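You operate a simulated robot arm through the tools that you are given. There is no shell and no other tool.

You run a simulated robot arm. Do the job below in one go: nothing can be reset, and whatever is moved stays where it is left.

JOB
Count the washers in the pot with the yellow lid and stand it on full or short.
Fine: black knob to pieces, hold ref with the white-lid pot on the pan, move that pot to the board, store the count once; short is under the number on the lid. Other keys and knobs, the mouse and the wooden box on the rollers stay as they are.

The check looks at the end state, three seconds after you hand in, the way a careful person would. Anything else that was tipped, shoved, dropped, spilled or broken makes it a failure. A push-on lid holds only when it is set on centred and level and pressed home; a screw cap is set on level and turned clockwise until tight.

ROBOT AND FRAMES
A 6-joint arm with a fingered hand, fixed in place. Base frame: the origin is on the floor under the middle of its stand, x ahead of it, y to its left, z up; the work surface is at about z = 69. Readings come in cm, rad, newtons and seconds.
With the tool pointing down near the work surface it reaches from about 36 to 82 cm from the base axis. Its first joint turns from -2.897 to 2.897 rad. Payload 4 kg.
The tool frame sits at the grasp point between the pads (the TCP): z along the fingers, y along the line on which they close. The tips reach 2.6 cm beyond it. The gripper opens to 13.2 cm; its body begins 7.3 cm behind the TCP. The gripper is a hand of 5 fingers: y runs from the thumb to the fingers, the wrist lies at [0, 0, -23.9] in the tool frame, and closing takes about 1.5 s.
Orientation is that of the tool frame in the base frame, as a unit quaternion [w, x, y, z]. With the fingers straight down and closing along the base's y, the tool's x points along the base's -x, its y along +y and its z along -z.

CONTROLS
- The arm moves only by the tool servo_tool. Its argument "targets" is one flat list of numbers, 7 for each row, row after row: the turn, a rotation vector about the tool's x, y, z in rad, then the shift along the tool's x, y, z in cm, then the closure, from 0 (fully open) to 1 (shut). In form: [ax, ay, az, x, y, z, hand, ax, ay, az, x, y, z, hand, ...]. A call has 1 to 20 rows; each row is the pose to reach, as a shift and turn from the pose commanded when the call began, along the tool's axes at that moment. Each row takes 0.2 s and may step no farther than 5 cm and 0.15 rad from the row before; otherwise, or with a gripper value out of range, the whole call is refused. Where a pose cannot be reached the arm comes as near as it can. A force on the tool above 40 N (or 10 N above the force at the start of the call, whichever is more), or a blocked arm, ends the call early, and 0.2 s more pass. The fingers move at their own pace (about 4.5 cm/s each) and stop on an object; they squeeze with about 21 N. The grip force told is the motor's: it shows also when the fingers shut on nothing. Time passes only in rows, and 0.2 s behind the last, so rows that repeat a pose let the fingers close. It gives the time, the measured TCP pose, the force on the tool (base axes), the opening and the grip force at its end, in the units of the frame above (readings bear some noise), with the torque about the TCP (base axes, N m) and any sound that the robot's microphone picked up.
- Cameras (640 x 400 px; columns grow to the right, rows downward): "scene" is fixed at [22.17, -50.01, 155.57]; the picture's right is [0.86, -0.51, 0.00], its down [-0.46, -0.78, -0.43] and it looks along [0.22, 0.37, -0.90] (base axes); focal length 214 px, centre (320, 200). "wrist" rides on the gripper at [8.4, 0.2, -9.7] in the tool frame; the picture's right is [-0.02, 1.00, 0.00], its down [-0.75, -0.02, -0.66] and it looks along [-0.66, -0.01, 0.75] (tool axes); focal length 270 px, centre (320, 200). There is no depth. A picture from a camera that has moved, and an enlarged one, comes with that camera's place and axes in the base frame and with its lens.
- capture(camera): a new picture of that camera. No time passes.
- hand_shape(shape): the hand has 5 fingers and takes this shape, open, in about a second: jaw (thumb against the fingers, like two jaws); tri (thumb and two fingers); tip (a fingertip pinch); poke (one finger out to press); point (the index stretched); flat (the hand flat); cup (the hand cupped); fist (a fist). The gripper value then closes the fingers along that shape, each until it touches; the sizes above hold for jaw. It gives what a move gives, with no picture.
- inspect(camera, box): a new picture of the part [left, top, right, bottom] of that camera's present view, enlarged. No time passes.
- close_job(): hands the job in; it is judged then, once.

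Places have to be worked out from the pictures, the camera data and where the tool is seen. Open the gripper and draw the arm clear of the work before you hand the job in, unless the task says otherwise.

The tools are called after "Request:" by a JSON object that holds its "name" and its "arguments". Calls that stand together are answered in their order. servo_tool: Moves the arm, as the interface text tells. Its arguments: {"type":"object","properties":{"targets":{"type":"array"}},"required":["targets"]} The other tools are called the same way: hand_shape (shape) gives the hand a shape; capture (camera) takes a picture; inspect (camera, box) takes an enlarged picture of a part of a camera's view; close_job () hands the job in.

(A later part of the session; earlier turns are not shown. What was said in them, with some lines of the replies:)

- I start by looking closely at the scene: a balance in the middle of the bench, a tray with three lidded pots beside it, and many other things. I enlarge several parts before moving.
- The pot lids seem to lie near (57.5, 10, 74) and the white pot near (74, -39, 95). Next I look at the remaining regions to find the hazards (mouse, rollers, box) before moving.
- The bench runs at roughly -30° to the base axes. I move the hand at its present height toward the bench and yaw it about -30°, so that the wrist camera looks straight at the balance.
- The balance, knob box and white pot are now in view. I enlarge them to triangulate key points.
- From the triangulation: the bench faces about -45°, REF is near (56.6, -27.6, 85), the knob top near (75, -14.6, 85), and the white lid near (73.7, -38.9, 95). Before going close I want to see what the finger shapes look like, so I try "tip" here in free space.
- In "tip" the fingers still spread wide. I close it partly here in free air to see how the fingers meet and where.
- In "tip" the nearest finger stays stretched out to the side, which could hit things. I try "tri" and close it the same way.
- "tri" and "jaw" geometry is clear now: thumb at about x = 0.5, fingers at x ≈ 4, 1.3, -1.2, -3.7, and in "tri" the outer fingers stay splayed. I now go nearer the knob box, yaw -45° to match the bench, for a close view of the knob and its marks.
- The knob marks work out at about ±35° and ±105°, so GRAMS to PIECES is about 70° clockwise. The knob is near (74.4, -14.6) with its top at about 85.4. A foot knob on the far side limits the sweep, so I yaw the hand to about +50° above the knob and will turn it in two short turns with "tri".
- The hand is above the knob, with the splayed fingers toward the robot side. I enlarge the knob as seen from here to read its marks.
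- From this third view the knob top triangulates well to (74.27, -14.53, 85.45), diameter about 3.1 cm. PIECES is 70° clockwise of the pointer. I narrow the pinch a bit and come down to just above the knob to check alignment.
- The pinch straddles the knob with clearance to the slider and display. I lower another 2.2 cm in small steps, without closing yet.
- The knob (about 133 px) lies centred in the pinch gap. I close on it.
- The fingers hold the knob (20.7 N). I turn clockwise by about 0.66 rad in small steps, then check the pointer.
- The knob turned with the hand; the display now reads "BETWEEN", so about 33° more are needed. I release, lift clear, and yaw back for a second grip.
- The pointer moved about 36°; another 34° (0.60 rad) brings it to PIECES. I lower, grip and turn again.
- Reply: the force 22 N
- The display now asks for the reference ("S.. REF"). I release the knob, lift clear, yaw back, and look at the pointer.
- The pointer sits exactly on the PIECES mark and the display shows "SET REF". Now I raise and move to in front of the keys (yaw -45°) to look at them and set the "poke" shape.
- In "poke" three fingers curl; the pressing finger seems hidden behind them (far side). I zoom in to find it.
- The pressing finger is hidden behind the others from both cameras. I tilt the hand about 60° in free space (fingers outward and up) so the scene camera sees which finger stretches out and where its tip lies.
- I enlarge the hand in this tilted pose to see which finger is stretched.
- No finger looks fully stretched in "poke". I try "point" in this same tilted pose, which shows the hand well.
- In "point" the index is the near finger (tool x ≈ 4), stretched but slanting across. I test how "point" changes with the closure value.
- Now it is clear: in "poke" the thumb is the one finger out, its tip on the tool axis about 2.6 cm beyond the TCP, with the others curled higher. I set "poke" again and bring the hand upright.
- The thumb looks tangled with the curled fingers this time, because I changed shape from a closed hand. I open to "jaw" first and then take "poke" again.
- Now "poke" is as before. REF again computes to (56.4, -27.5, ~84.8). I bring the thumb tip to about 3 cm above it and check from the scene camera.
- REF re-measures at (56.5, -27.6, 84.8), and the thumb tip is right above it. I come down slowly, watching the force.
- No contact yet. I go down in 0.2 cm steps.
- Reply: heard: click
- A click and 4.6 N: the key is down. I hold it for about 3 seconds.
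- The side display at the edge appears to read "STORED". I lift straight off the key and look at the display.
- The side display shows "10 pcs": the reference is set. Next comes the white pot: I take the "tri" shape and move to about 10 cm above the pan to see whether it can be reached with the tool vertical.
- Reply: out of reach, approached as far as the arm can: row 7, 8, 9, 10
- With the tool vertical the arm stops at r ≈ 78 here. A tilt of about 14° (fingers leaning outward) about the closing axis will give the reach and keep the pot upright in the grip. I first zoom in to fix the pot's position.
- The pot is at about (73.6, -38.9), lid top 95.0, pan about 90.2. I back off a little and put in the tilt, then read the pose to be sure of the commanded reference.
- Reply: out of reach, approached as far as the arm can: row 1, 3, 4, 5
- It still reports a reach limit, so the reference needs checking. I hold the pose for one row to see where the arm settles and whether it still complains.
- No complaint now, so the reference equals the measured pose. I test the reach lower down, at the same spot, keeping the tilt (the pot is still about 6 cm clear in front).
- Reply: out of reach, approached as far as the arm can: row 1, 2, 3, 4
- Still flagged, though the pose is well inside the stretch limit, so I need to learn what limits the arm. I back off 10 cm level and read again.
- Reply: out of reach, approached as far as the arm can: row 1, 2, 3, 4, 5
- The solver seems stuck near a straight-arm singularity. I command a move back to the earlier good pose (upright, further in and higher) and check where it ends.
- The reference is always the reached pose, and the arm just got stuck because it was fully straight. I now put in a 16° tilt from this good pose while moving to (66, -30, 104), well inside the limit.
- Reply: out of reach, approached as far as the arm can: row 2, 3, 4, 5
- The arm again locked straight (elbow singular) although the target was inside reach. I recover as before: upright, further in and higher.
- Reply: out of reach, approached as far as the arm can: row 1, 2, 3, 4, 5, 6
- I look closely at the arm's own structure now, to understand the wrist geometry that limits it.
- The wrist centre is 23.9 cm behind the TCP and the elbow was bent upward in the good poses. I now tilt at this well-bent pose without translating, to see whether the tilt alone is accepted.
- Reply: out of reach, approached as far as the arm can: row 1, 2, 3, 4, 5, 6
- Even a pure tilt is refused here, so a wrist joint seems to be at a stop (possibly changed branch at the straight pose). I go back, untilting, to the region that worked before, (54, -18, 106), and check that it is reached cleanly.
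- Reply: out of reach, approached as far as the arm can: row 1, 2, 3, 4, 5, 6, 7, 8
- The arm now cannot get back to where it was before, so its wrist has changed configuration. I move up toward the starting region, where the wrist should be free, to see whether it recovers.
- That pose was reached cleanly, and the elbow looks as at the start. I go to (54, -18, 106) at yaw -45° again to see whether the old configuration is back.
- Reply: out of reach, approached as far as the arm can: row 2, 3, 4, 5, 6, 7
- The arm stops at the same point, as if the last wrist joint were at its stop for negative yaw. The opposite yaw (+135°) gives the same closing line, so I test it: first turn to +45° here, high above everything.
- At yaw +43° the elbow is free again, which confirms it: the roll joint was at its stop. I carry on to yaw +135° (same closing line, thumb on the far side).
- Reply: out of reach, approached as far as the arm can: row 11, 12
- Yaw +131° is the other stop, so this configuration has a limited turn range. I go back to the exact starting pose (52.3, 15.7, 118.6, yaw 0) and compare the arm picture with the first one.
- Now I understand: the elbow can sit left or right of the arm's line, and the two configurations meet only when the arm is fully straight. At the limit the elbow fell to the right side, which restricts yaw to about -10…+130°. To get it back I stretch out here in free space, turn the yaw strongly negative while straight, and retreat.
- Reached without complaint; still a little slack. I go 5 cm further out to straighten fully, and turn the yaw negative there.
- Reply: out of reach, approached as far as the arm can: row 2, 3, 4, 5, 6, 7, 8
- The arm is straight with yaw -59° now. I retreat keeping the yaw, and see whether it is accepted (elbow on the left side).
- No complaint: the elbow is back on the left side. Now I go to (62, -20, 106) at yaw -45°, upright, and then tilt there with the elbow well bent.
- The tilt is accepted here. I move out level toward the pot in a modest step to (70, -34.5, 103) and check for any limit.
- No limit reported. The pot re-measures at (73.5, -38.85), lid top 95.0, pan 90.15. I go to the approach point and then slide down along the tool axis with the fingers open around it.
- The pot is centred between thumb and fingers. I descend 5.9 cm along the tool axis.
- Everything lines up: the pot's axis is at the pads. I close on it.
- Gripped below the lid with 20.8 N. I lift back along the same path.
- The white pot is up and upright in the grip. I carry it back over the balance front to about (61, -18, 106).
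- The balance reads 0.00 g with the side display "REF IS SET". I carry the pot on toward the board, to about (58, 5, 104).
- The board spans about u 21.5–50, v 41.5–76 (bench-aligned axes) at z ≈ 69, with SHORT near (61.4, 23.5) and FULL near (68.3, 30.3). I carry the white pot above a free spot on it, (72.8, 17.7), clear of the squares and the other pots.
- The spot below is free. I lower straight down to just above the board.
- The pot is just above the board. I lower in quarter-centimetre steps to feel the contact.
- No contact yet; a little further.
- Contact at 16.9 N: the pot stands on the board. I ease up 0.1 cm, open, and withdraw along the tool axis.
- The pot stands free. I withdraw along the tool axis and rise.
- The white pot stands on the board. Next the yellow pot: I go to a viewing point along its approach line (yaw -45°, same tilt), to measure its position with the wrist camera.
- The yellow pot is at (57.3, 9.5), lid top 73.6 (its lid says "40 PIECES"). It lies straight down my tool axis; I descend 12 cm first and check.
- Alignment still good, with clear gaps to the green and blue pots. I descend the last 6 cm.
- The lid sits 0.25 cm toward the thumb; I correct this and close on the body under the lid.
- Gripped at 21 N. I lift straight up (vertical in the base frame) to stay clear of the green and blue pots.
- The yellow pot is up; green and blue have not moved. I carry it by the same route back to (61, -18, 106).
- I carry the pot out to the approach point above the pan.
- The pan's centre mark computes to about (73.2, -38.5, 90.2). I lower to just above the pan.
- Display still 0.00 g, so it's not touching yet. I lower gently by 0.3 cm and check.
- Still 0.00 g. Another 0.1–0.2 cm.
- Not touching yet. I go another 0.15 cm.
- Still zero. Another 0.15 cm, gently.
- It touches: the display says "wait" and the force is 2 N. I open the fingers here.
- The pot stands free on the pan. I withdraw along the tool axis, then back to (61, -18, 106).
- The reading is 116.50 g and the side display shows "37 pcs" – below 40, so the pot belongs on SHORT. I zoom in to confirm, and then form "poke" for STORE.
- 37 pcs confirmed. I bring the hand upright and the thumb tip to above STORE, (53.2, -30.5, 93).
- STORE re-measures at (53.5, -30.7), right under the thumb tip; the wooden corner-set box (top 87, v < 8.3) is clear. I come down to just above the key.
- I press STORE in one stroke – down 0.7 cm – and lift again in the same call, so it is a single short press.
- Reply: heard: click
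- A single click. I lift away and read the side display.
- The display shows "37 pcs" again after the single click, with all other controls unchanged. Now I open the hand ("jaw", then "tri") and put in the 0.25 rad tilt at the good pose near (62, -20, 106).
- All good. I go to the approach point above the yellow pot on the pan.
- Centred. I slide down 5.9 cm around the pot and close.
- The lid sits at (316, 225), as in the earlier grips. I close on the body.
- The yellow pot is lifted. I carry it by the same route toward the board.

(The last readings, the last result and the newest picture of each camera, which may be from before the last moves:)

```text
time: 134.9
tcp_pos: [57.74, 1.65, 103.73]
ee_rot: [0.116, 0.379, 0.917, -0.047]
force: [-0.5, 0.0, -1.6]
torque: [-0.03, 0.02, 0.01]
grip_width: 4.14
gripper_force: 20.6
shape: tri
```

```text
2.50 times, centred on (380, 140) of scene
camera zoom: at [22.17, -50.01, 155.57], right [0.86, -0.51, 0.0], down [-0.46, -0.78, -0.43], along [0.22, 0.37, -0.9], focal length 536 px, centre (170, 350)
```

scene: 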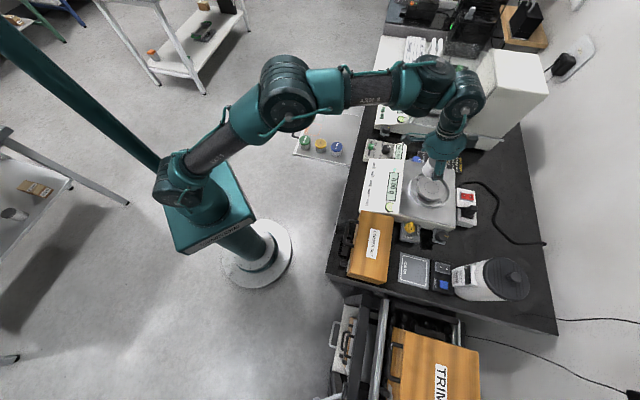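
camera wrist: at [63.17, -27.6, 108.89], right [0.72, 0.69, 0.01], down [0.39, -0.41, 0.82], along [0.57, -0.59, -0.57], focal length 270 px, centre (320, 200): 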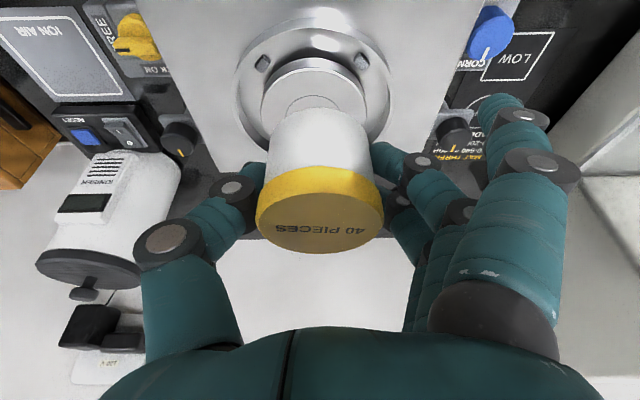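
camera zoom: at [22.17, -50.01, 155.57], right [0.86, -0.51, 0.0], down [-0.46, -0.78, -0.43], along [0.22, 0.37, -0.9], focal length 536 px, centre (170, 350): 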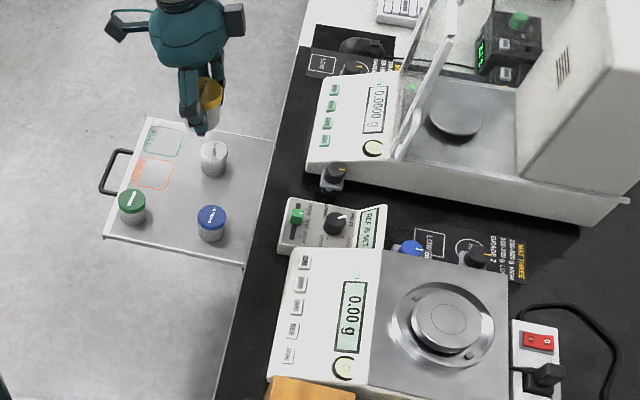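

Balance back at 0.00 g. I go on to a viewing point, TCP about (56, 28, 90), from which the wrist camera can see the SHORT square beyond the held pot.

Request:
{"name": "servo_tool", "arguments": {"targets": [0, 0, 0, 2.83, 2.18, 1.05, 0.85, 0, 0, 0, 5.65, 4.35, 2.1, 0.85, 0, 0, 0, 8.48, 6.53, 3.15, 0.85, 0, 0, 0, 11.3, 8.7, 4.2, 0.85, 0, 0, 0, 14.1, 10.9, 5.25, 0.85, 0, 0, 0, 17.0, 13.05, 6.3, 0.85, 0, 0, 0, 19.8, 15.2, 7.35, 0.85, 0, 0, 0, 22.6, 17.4, 8.4, 0.85, 0, 0, 0, 22.6, 17.4, 8.4, 0.85]}}

Request:
{"name": "capture", "arguments": {"camera": "wrist"}}

Request:
{"name": "inspect", "arguments": {"camera": "wrist", "box": [240, 0, 460, 140]}}

```text
time: 136.9
tcp_pos: [55.92, 27.95, 90.3]
ee_rot: [0.116, 0.378, 0.917, -0.048]
force: [-0.1, 0.3, -1.1]
torque: [-0.01, -0.02, 0.0]
grip_width: 4.09
gripper_force: 20.5
shape: tri
```

```text
taken
camera wrist: at [48.47, 35.57, 97.54], right [0.72, 0.69, 0.01], down [0.39, -0.41, 0.82], along [0.57, -0.59, -0.57], focal length 270 px, centre (320, 200)
```

wrist: 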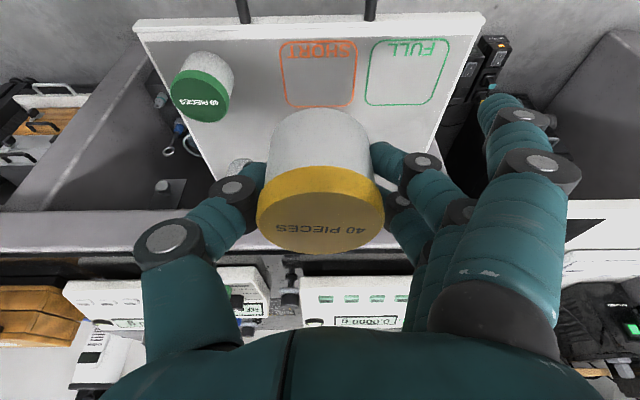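

```text
2.86 times, centred on (350, 70) of wrist
camera zoom: at [48.47, 35.57, 97.54], right [0.72, 0.69, 0.01], down [0.39, -0.41, 0.82], along [0.57, -0.59, -0.57], focal length 772 px, centre (234, 571)
```

zoom: 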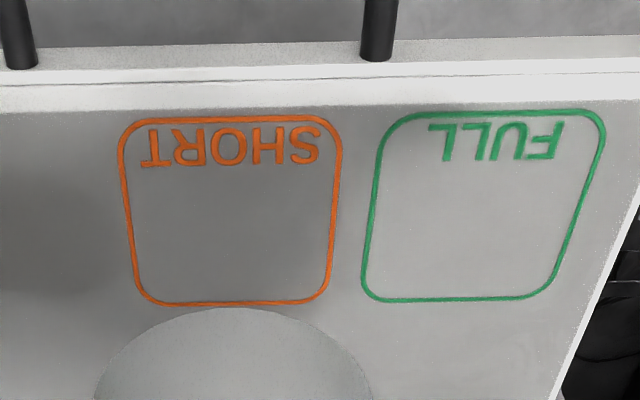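

The SHORT square works out at centre (60.7, 23.1), about 8 cm wide. I set the target at (61.1, 22.8), slightly outward so the free finger stays clear of the board's front lip, and go to about 4 cm above.

Request:
{"name": "servo_tool", "arguments": {"targets": [0, 0, 0, -0.7, 0, 3.13, 0.85, 0, 0, 0, -1.4, 0, 6.26, 0.85, 0, 0, 0, -2.1, 0, 9.4, 0.85, 0, 0, 0, -2.8, 0, 12.5, 0.85, 0, 0, 0, -3.51, 0, 15.66, 0.85, 0, 0, 0, -3.51, 0, 15.66, 0.85]}}

Request:
{"name": "capture", "arguments": {"camera": "wrist"}}

Request:
{"name": "inspect", "arguments": {"camera": "scene", "box": [280, 80, 380, 170]}}

```text
time: 138.3
tcp_pos: [61.28, 22.72, 75.82]
ee_rot: [0.116, 0.379, 0.917, -0.047]
force: [0.0, 0.7, -1.1]
torque: [-0.02, 0.01, 0.03]
grip_width: 4.16
gripper_force: 20.5
shape: tri
```

```text
taken
camera wrist: at [53.74, 30.29, 83.08], right [0.72, 0.69, 0.01], down [0.39, -0.41, 0.82], along [0.57, -0.59, -0.57], focal length 270 px, centre (320, 200)
```

wrist: 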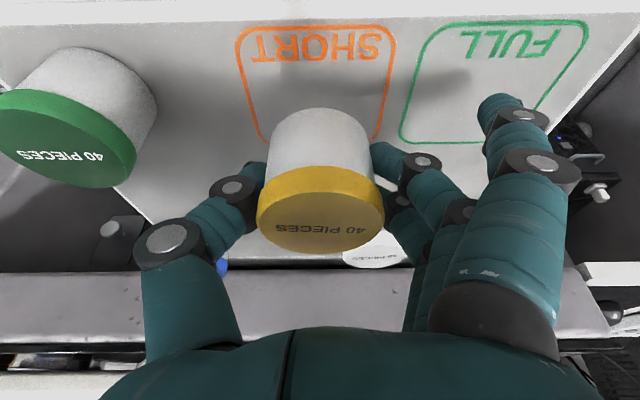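

```text
4.44 times, centred on (330, 125) of scene
camera zoom: at [22.17, -50.01, 155.57], right [0.86, -0.51, 0.0], down [-0.46, -0.78, -0.43], along [0.22, 0.37, -0.9], focal length 953 px, centre (276, 533)
```

zoom: 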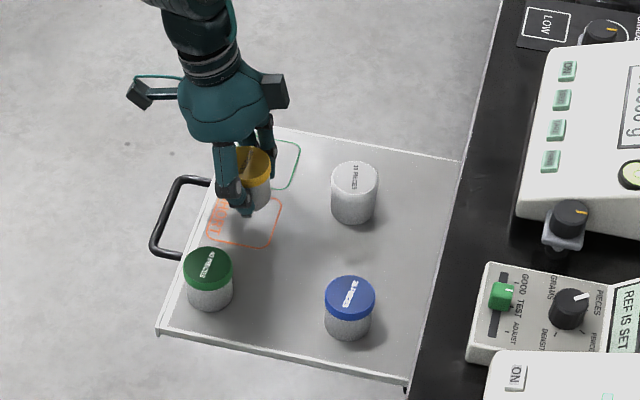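

Good position: over SHORT and clear of the green pot. I lower vertically to just above the board.

Request:
{"name": "servo_tool", "arguments": {"targets": [0, 0, 0, 0.37, 0, 1.45, 0.85, 0, 0, 0, 0.64, 0, 2.5, 0.85, 0, 0, 0, 0.77, 0, 3.0, 0.85, 0, 0, 0, 0.77, 0, 3.0, 0.85]}}

Request:
{"name": "capture", "arguments": {"camera": "wrist"}}

Request:
{"name": "inspect", "arguments": {"camera": "scene", "box": [290, 90, 350, 150]}}

```text
time: 139.3
tcp_pos: [61.09, 22.66, 72.59]
ee_rot: [0.116, 0.378, 0.917, -0.048]
force: [0.4, 0.6, -2.2]
torque: [0.0, -0.03, -0.01]
grip_width: 4.13
gripper_force: 21.4
shape: tri
```

```text
taken
camera wrist: at [53.75, 30.29, 79.89], right [0.72, 0.69, 0.01], down [0.39, -0.41, 0.82], along [0.57, -0.59, -0.57], focal length 270 px, centre (320, 200)
```

wrist: 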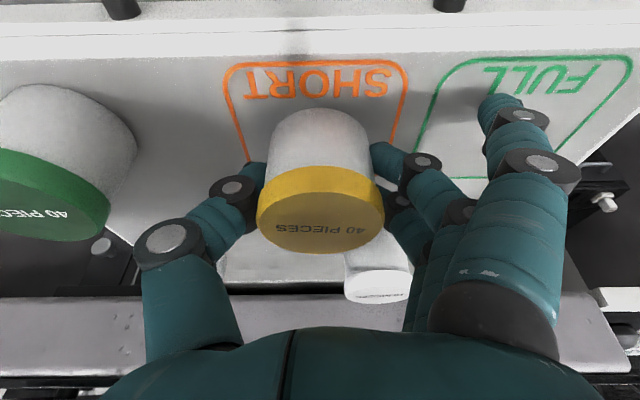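

```text
6.67 times, centred on (320, 120) of scene
camera zoom: at [22.17, -50.01, 155.57], right [0.86, -0.51, 0.0], down [-0.46, -0.78, -0.43], along [0.22, 0.37, -0.9], focal length 1430 px, centre (320, 733)
```

zoom: 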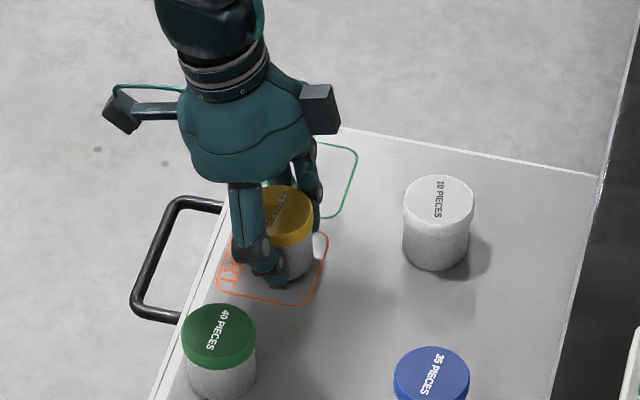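

The pot is centred within the SHORT outline. I lower in small steps to feel the board.

Request:
{"name": "servo_tool", "arguments": {"targets": [0, 0, 0, 0.037, 0, 0.145, 0.85, 0, 0, 0, 0.074, 0, 0.29, 0.85]}}

```text
time: 139.9
tcp_pos: [61.16, 22.72, 72.36]
ee_rot: [0.116, 0.379, 0.917, -0.048]
force: [0.1, -0.2, -0.9]
torque: [0.01, 0.02, 0.01]
grip_width: 4.13
gripper_force: 21.0
shape: tri
```

Request:
{"name": "servo_tool", "arguments": {"targets": [0, 0, 0, 0.025, 0, 0.097, 0.85, 0, 0, 0, 0.05, 0, 0.194, 0.85]}}

```text
time: 140.5
tcp_pos: [61.16, 22.75, 72.22]
ee_rot: [0.116, 0.379, 0.917, -0.047]
force: [-1.0, -0.9, 12.1]
torque: [-0.02, -0.01, 0.02]
grip_width: 4.16
gripper_force: 21.0
shape: tri
```

Contact at 12 N: the pot stands on SHORT. I ease off slightly and open.

Request:
{"name": "servo_tool", "arguments": {"targets": [0, 0, 0, -0.02, 0, -0.09, 0.85, 0, 0, 0, -0.02, 0, -0.09, 0.72, 0, 0, 0, -0.02, 0, -0.09, 0.6, 0, 0, 0, -0.02, 0, -0.09, 0.5, 0, 0, 0, -0.02, 0, -0.09, 0.4, 0, 0, 0, -0.02, 0, -0.09, 0.4]}}

Request:
{"name": "capture", "arguments": {"camera": "wrist"}}

Request:
{"name": "inspect", "arguments": {"camera": "scene", "box": [290, 90, 350, 150]}}

```text
time: 141.9
tcp_pos: [61.17, 22.73, 72.29]
ee_rot: [0.117, 0.378, 0.917, -0.048]
force: [0.6, -0.5, 0.8]
torque: [0.02, 0.0, 0.03]
grip_width: 7.84
gripper_force: 0.1
shape: tri
```

```text
taken
camera wrist: at [53.74, 30.28, 79.49], right [0.72, 0.69, 0.01], down [0.39, -0.41, 0.82], along [0.57, -0.59, -0.57], focal length 270 px, centre (320, 200)
```

wrist: 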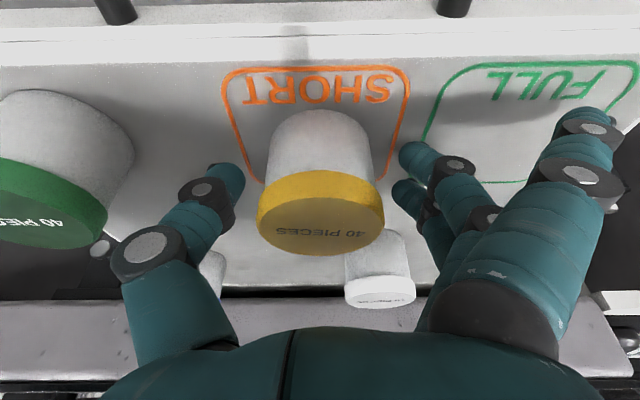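

```text
6.67 times, centred on (320, 120) of scene
camera zoom: at [22.17, -50.01, 155.57], right [0.86, -0.51, 0.0], down [-0.46, -0.78, -0.43], along [0.22, 0.37, -0.9], focal length 1430 px, centre (320, 733)
```

zoom: 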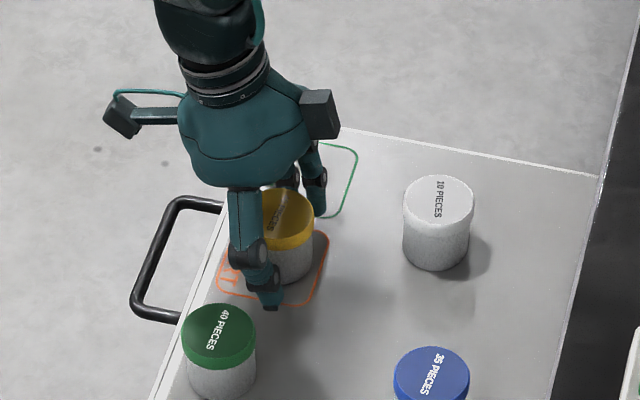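

The pot stands free on SHORT. I lift vertically, then draw back.

Request:
{"name": "servo_tool", "arguments": {"targets": [0, 0, 0, -0.25, 0, -0.97, 0.4, 0, 0, 0, -0.74, 0, -2.9, 0.4, 0, 0, 0, -1.48, 0, -5.8, 0.4, 0, 0, 0, -2.47, 0, -9.69, 0.4, 0, 0, 0, -3.46, 0, -13.57, 0.4, 0, 0, 0, -4.45, 0, -17.44, 0.4, 0, 0, 0, -5.43, 0, -21.3, 0.4]}}

Request:
{"name": "capture", "arguments": {"camera": "scene"}}

Request:
{"name": "inspect", "arguments": {"camera": "scene", "box": [280, 90, 380, 170]}}

```text
time: 143.5
tcp_pos: [61.1, 22.78, 94.42]
ee_rot: [0.116, 0.379, 0.917, -0.048]
force: [0.2, -0.1, 0.3]
torque: [0.01, 0.0, 0.01]
grip_width: 7.87
gripper_force: 0.0
shape: tri
```

```text
taken
```

scene: 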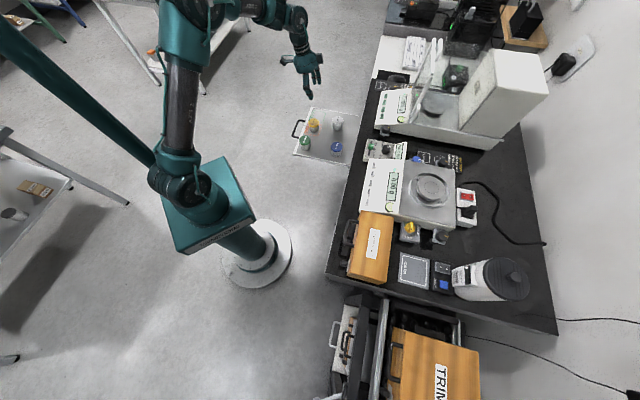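

```text
5.00 times, centred on (330, 130) of scene
camera zoom: at [22.17, -50.01, 155.57], right [0.86, -0.51, 0.0], down [-0.46, -0.78, -0.43], along [0.22, 0.37, -0.9], focal length 1072 px, centre (270, 550)
```

zoom: 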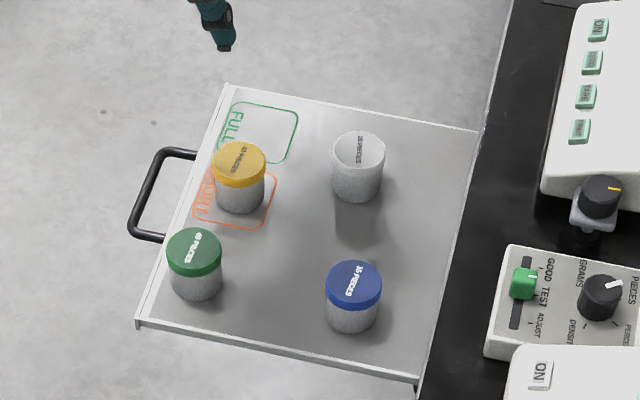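

The yellow pot stands inside the SHORT outline, all pots upright. I bring the arm up and clear, upright again with the hand open.

Request:
{"name": "servo_tool", "arguments": {"targets": [0, 0.036, 0, -0.69, -1.6, -3.39, 0.2, 0, 0.072, 0, -1.37, -3.2, -6.77, 0, 0, 0.107, 0, -2.06, -4.8, -10.2, 0, 0, 0.143, 0, -2.74, -6.4, -13.5, 0, 0, 0.179, 0, -3.43, -8.0, -16.9, 0, 0, 0.215, 0, -4.1, -9.6, -20.3, 0, 0, 0.25, 0, -4.8, -11.2, -23.7, 0, 0, 0.25, 0, -4.8, -11.2, -23.7, 0]}}

Request:
{"name": "hand_shape", "arguments": {"shape": "jaw"}}

Request:
{"name": "capture", "arguments": {"camera": "scene"}}

Request:
{"name": "inspect", "arguments": {"camera": "scene", "box": [340, 130, 480, 250]}}

Request:
{"name": "inspect", "arguments": {"camera": "scene", "box": [350, 130, 430, 180]}}

Request:
{"name": "capture", "arguments": {"camera": "wrist"}}

```text
time: 145.3
tcp_pos: [52.36, 15.54, 118.56]
ee_rot: [0.001, 0.382, 0.924, 0.0]
force: [-0.7, -0.1, 0.3]
torque: [0.01, -0.01, 0.01]
grip_width: 13.16
gripper_force: 0.1
shape: tri
```

```text
time: 146.2
tcp_pos: [52.32, 15.54, 118.52]
ee_rot: [0.0, 0.381, 0.924, -0.001]
force: [0.3, -0.4, 0.2]
torque: [0.01, 0.02, 0.01]
grip_width: 13.21
gripper_force: 0.0
shape: jaw
```

```text
taken
```

scene: 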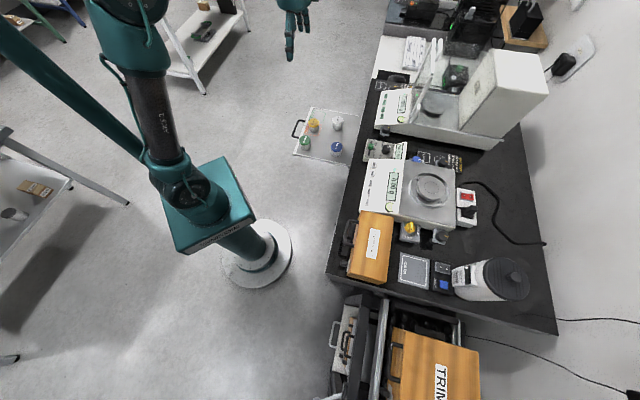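

```text
3.33 times, centred on (410, 190) of scene
camera zoom: at [22.17, -50.01, 155.57], right [0.86, -0.51, 0.0], down [-0.46, -0.78, -0.43], along [0.22, 0.37, -0.9], focal length 715 px, centre (20, 233)
```

zoom: 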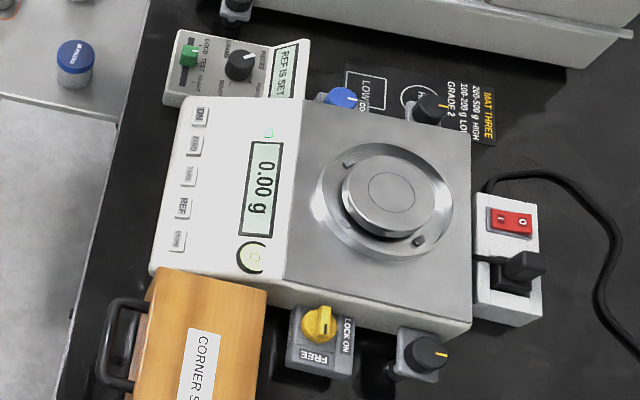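

```text
8.00 times, centred on (390, 155) of scene
camera zoom: at [22.17, -50.01, 155.57], right [0.86, -0.51, 0.0], down [-0.46, -0.78, -0.43], along [0.22, 0.37, -0.9], focal length 1716 px, centre (-240, 560)
```

zoom: 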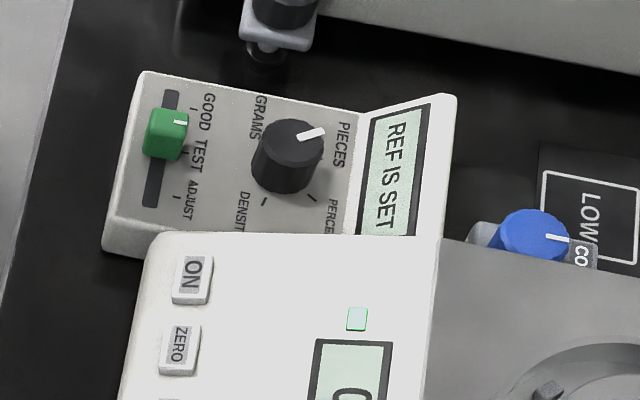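

```text
taken
camera wrist: at [46.45, 21.62, 128.18], right [0.72, 0.69, 0.0], down [0.52, -0.54, 0.66], along [0.46, -0.47, -0.75], focal length 270 px, centre (320, 200)
```

wrist: 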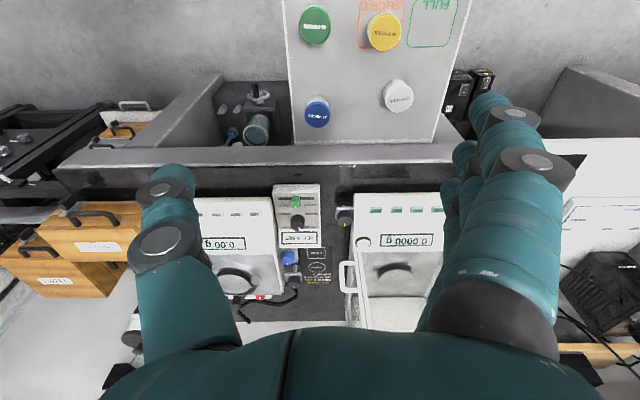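

All controls look as intended (knob on PIECES, the others unchanged). One last close look at the yellow pot in its square and the board.

Request:
{"name": "inspect", "arguments": {"camera": "wrist", "box": [280, 0, 480, 150]}}

Request:
{"name": "inspect", "arguments": {"camera": "scene", "box": [290, 100, 350, 160]}}

Request:
{"name": "inspect", "arguments": {"camera": "scene", "box": [330, 200, 540, 400]}}

Request:
{"name": "inspect", "arguments": {"camera": "scene", "box": [360, 0, 600, 150]}}

```text
2.67 times, centred on (380, 75) of wrist
camera zoom: at [46.45, 21.62, 128.18], right [0.72, 0.69, 0.0], down [0.52, -0.54, 0.66], along [0.46, -0.47, -0.75], focal length 721 px, centre (160, 533)
```

zoom: 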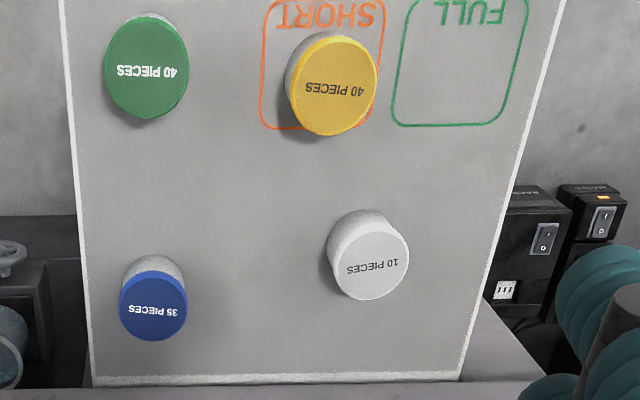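

```text
6.67 times, centred on (320, 130) of scene
camera zoom: at [22.17, -50.01, 155.57], right [0.86, -0.51, 0.0], down [-0.46, -0.78, -0.43], along [0.22, 0.37, -0.9], focal length 1430 px, centre (320, 667)
```

zoom: 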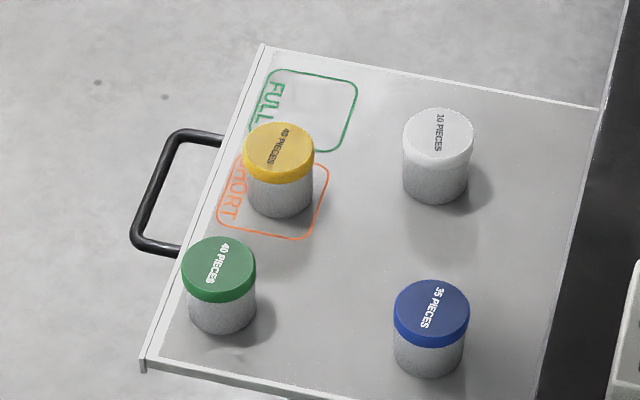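

```text
2.00 times, centred on (435, 300) of scene
camera zoom: at [22.17, -50.01, 155.57], right [0.86, -0.51, 0.0], down [-0.46, -0.78, -0.43], along [0.22, 0.37, -0.9], focal length 429 px, centre (90, 0)
```

zoom: 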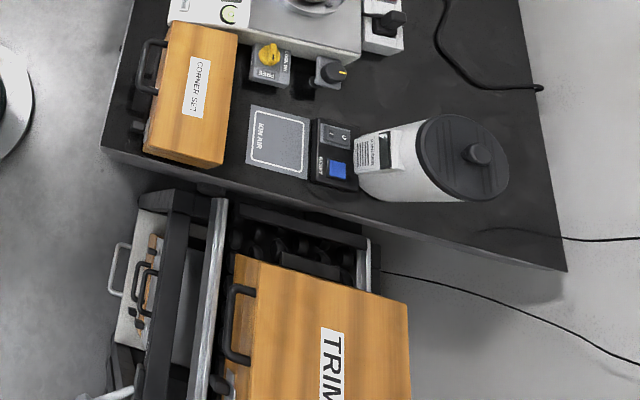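

```text
2.67 times, centred on (480, 75) of scene
camera zoom: at [22.17, -50.01, 155.57], right [0.86, -0.51, 0.0], down [-0.46, -0.78, -0.43], along [0.22, 0.37, -0.9], focal length 572 px, centre (-107, 533)
```

zoom: 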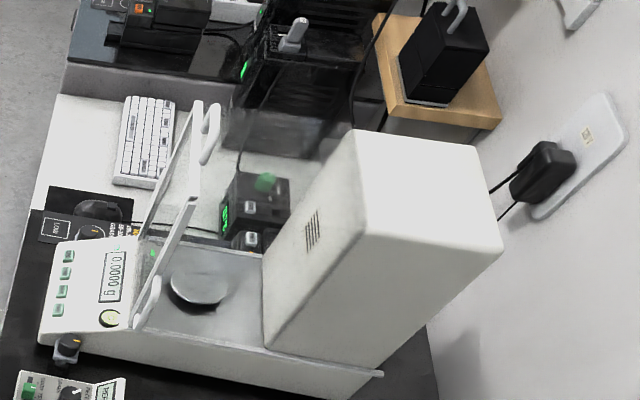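

The yellow pot (37 pieces, fewer than 40) stands inside SHORT and the white pot stands on the board. The knob is on PIECES, STORE was pressed once, and everything else is where it was. The hand is open and clear, so I hand the job in.

Request:
{"name": "close_job", "arguments": {}}

```text
The job is handed in.
```

The pot with the yellow lid holds 37 washers, below the 40 on its lid, so I stood it on SHORT and handed the job in.

- **Black knob:** turned from grams to pieces.
- **Reference:** I held REF for about 3 seconds with the white-lid pot on the pan, and the side display changed to "10 pcs".
- **White-lid pot:** it now stands on a free spot of the board, clear of both squares.
- **Count:** with the yellow-lid pot on the pan the balance read 116.50 g and the side display "37 pcs". I pressed STORE once and heard a single click. Glare hid the display at that moment, so I did not see a confirmation that the count was stored.
- **Everything else:** in the last pictures the other keys and knobs, the mouse, the wooden box on the rollers and the other two pots look as they did at the start. The hand is open and the arm is clear.

At one point the arm reached its limit over the pan and lost its usual posture. I recovered it in free space, and no contact with anything showed in the force readings or pictures.
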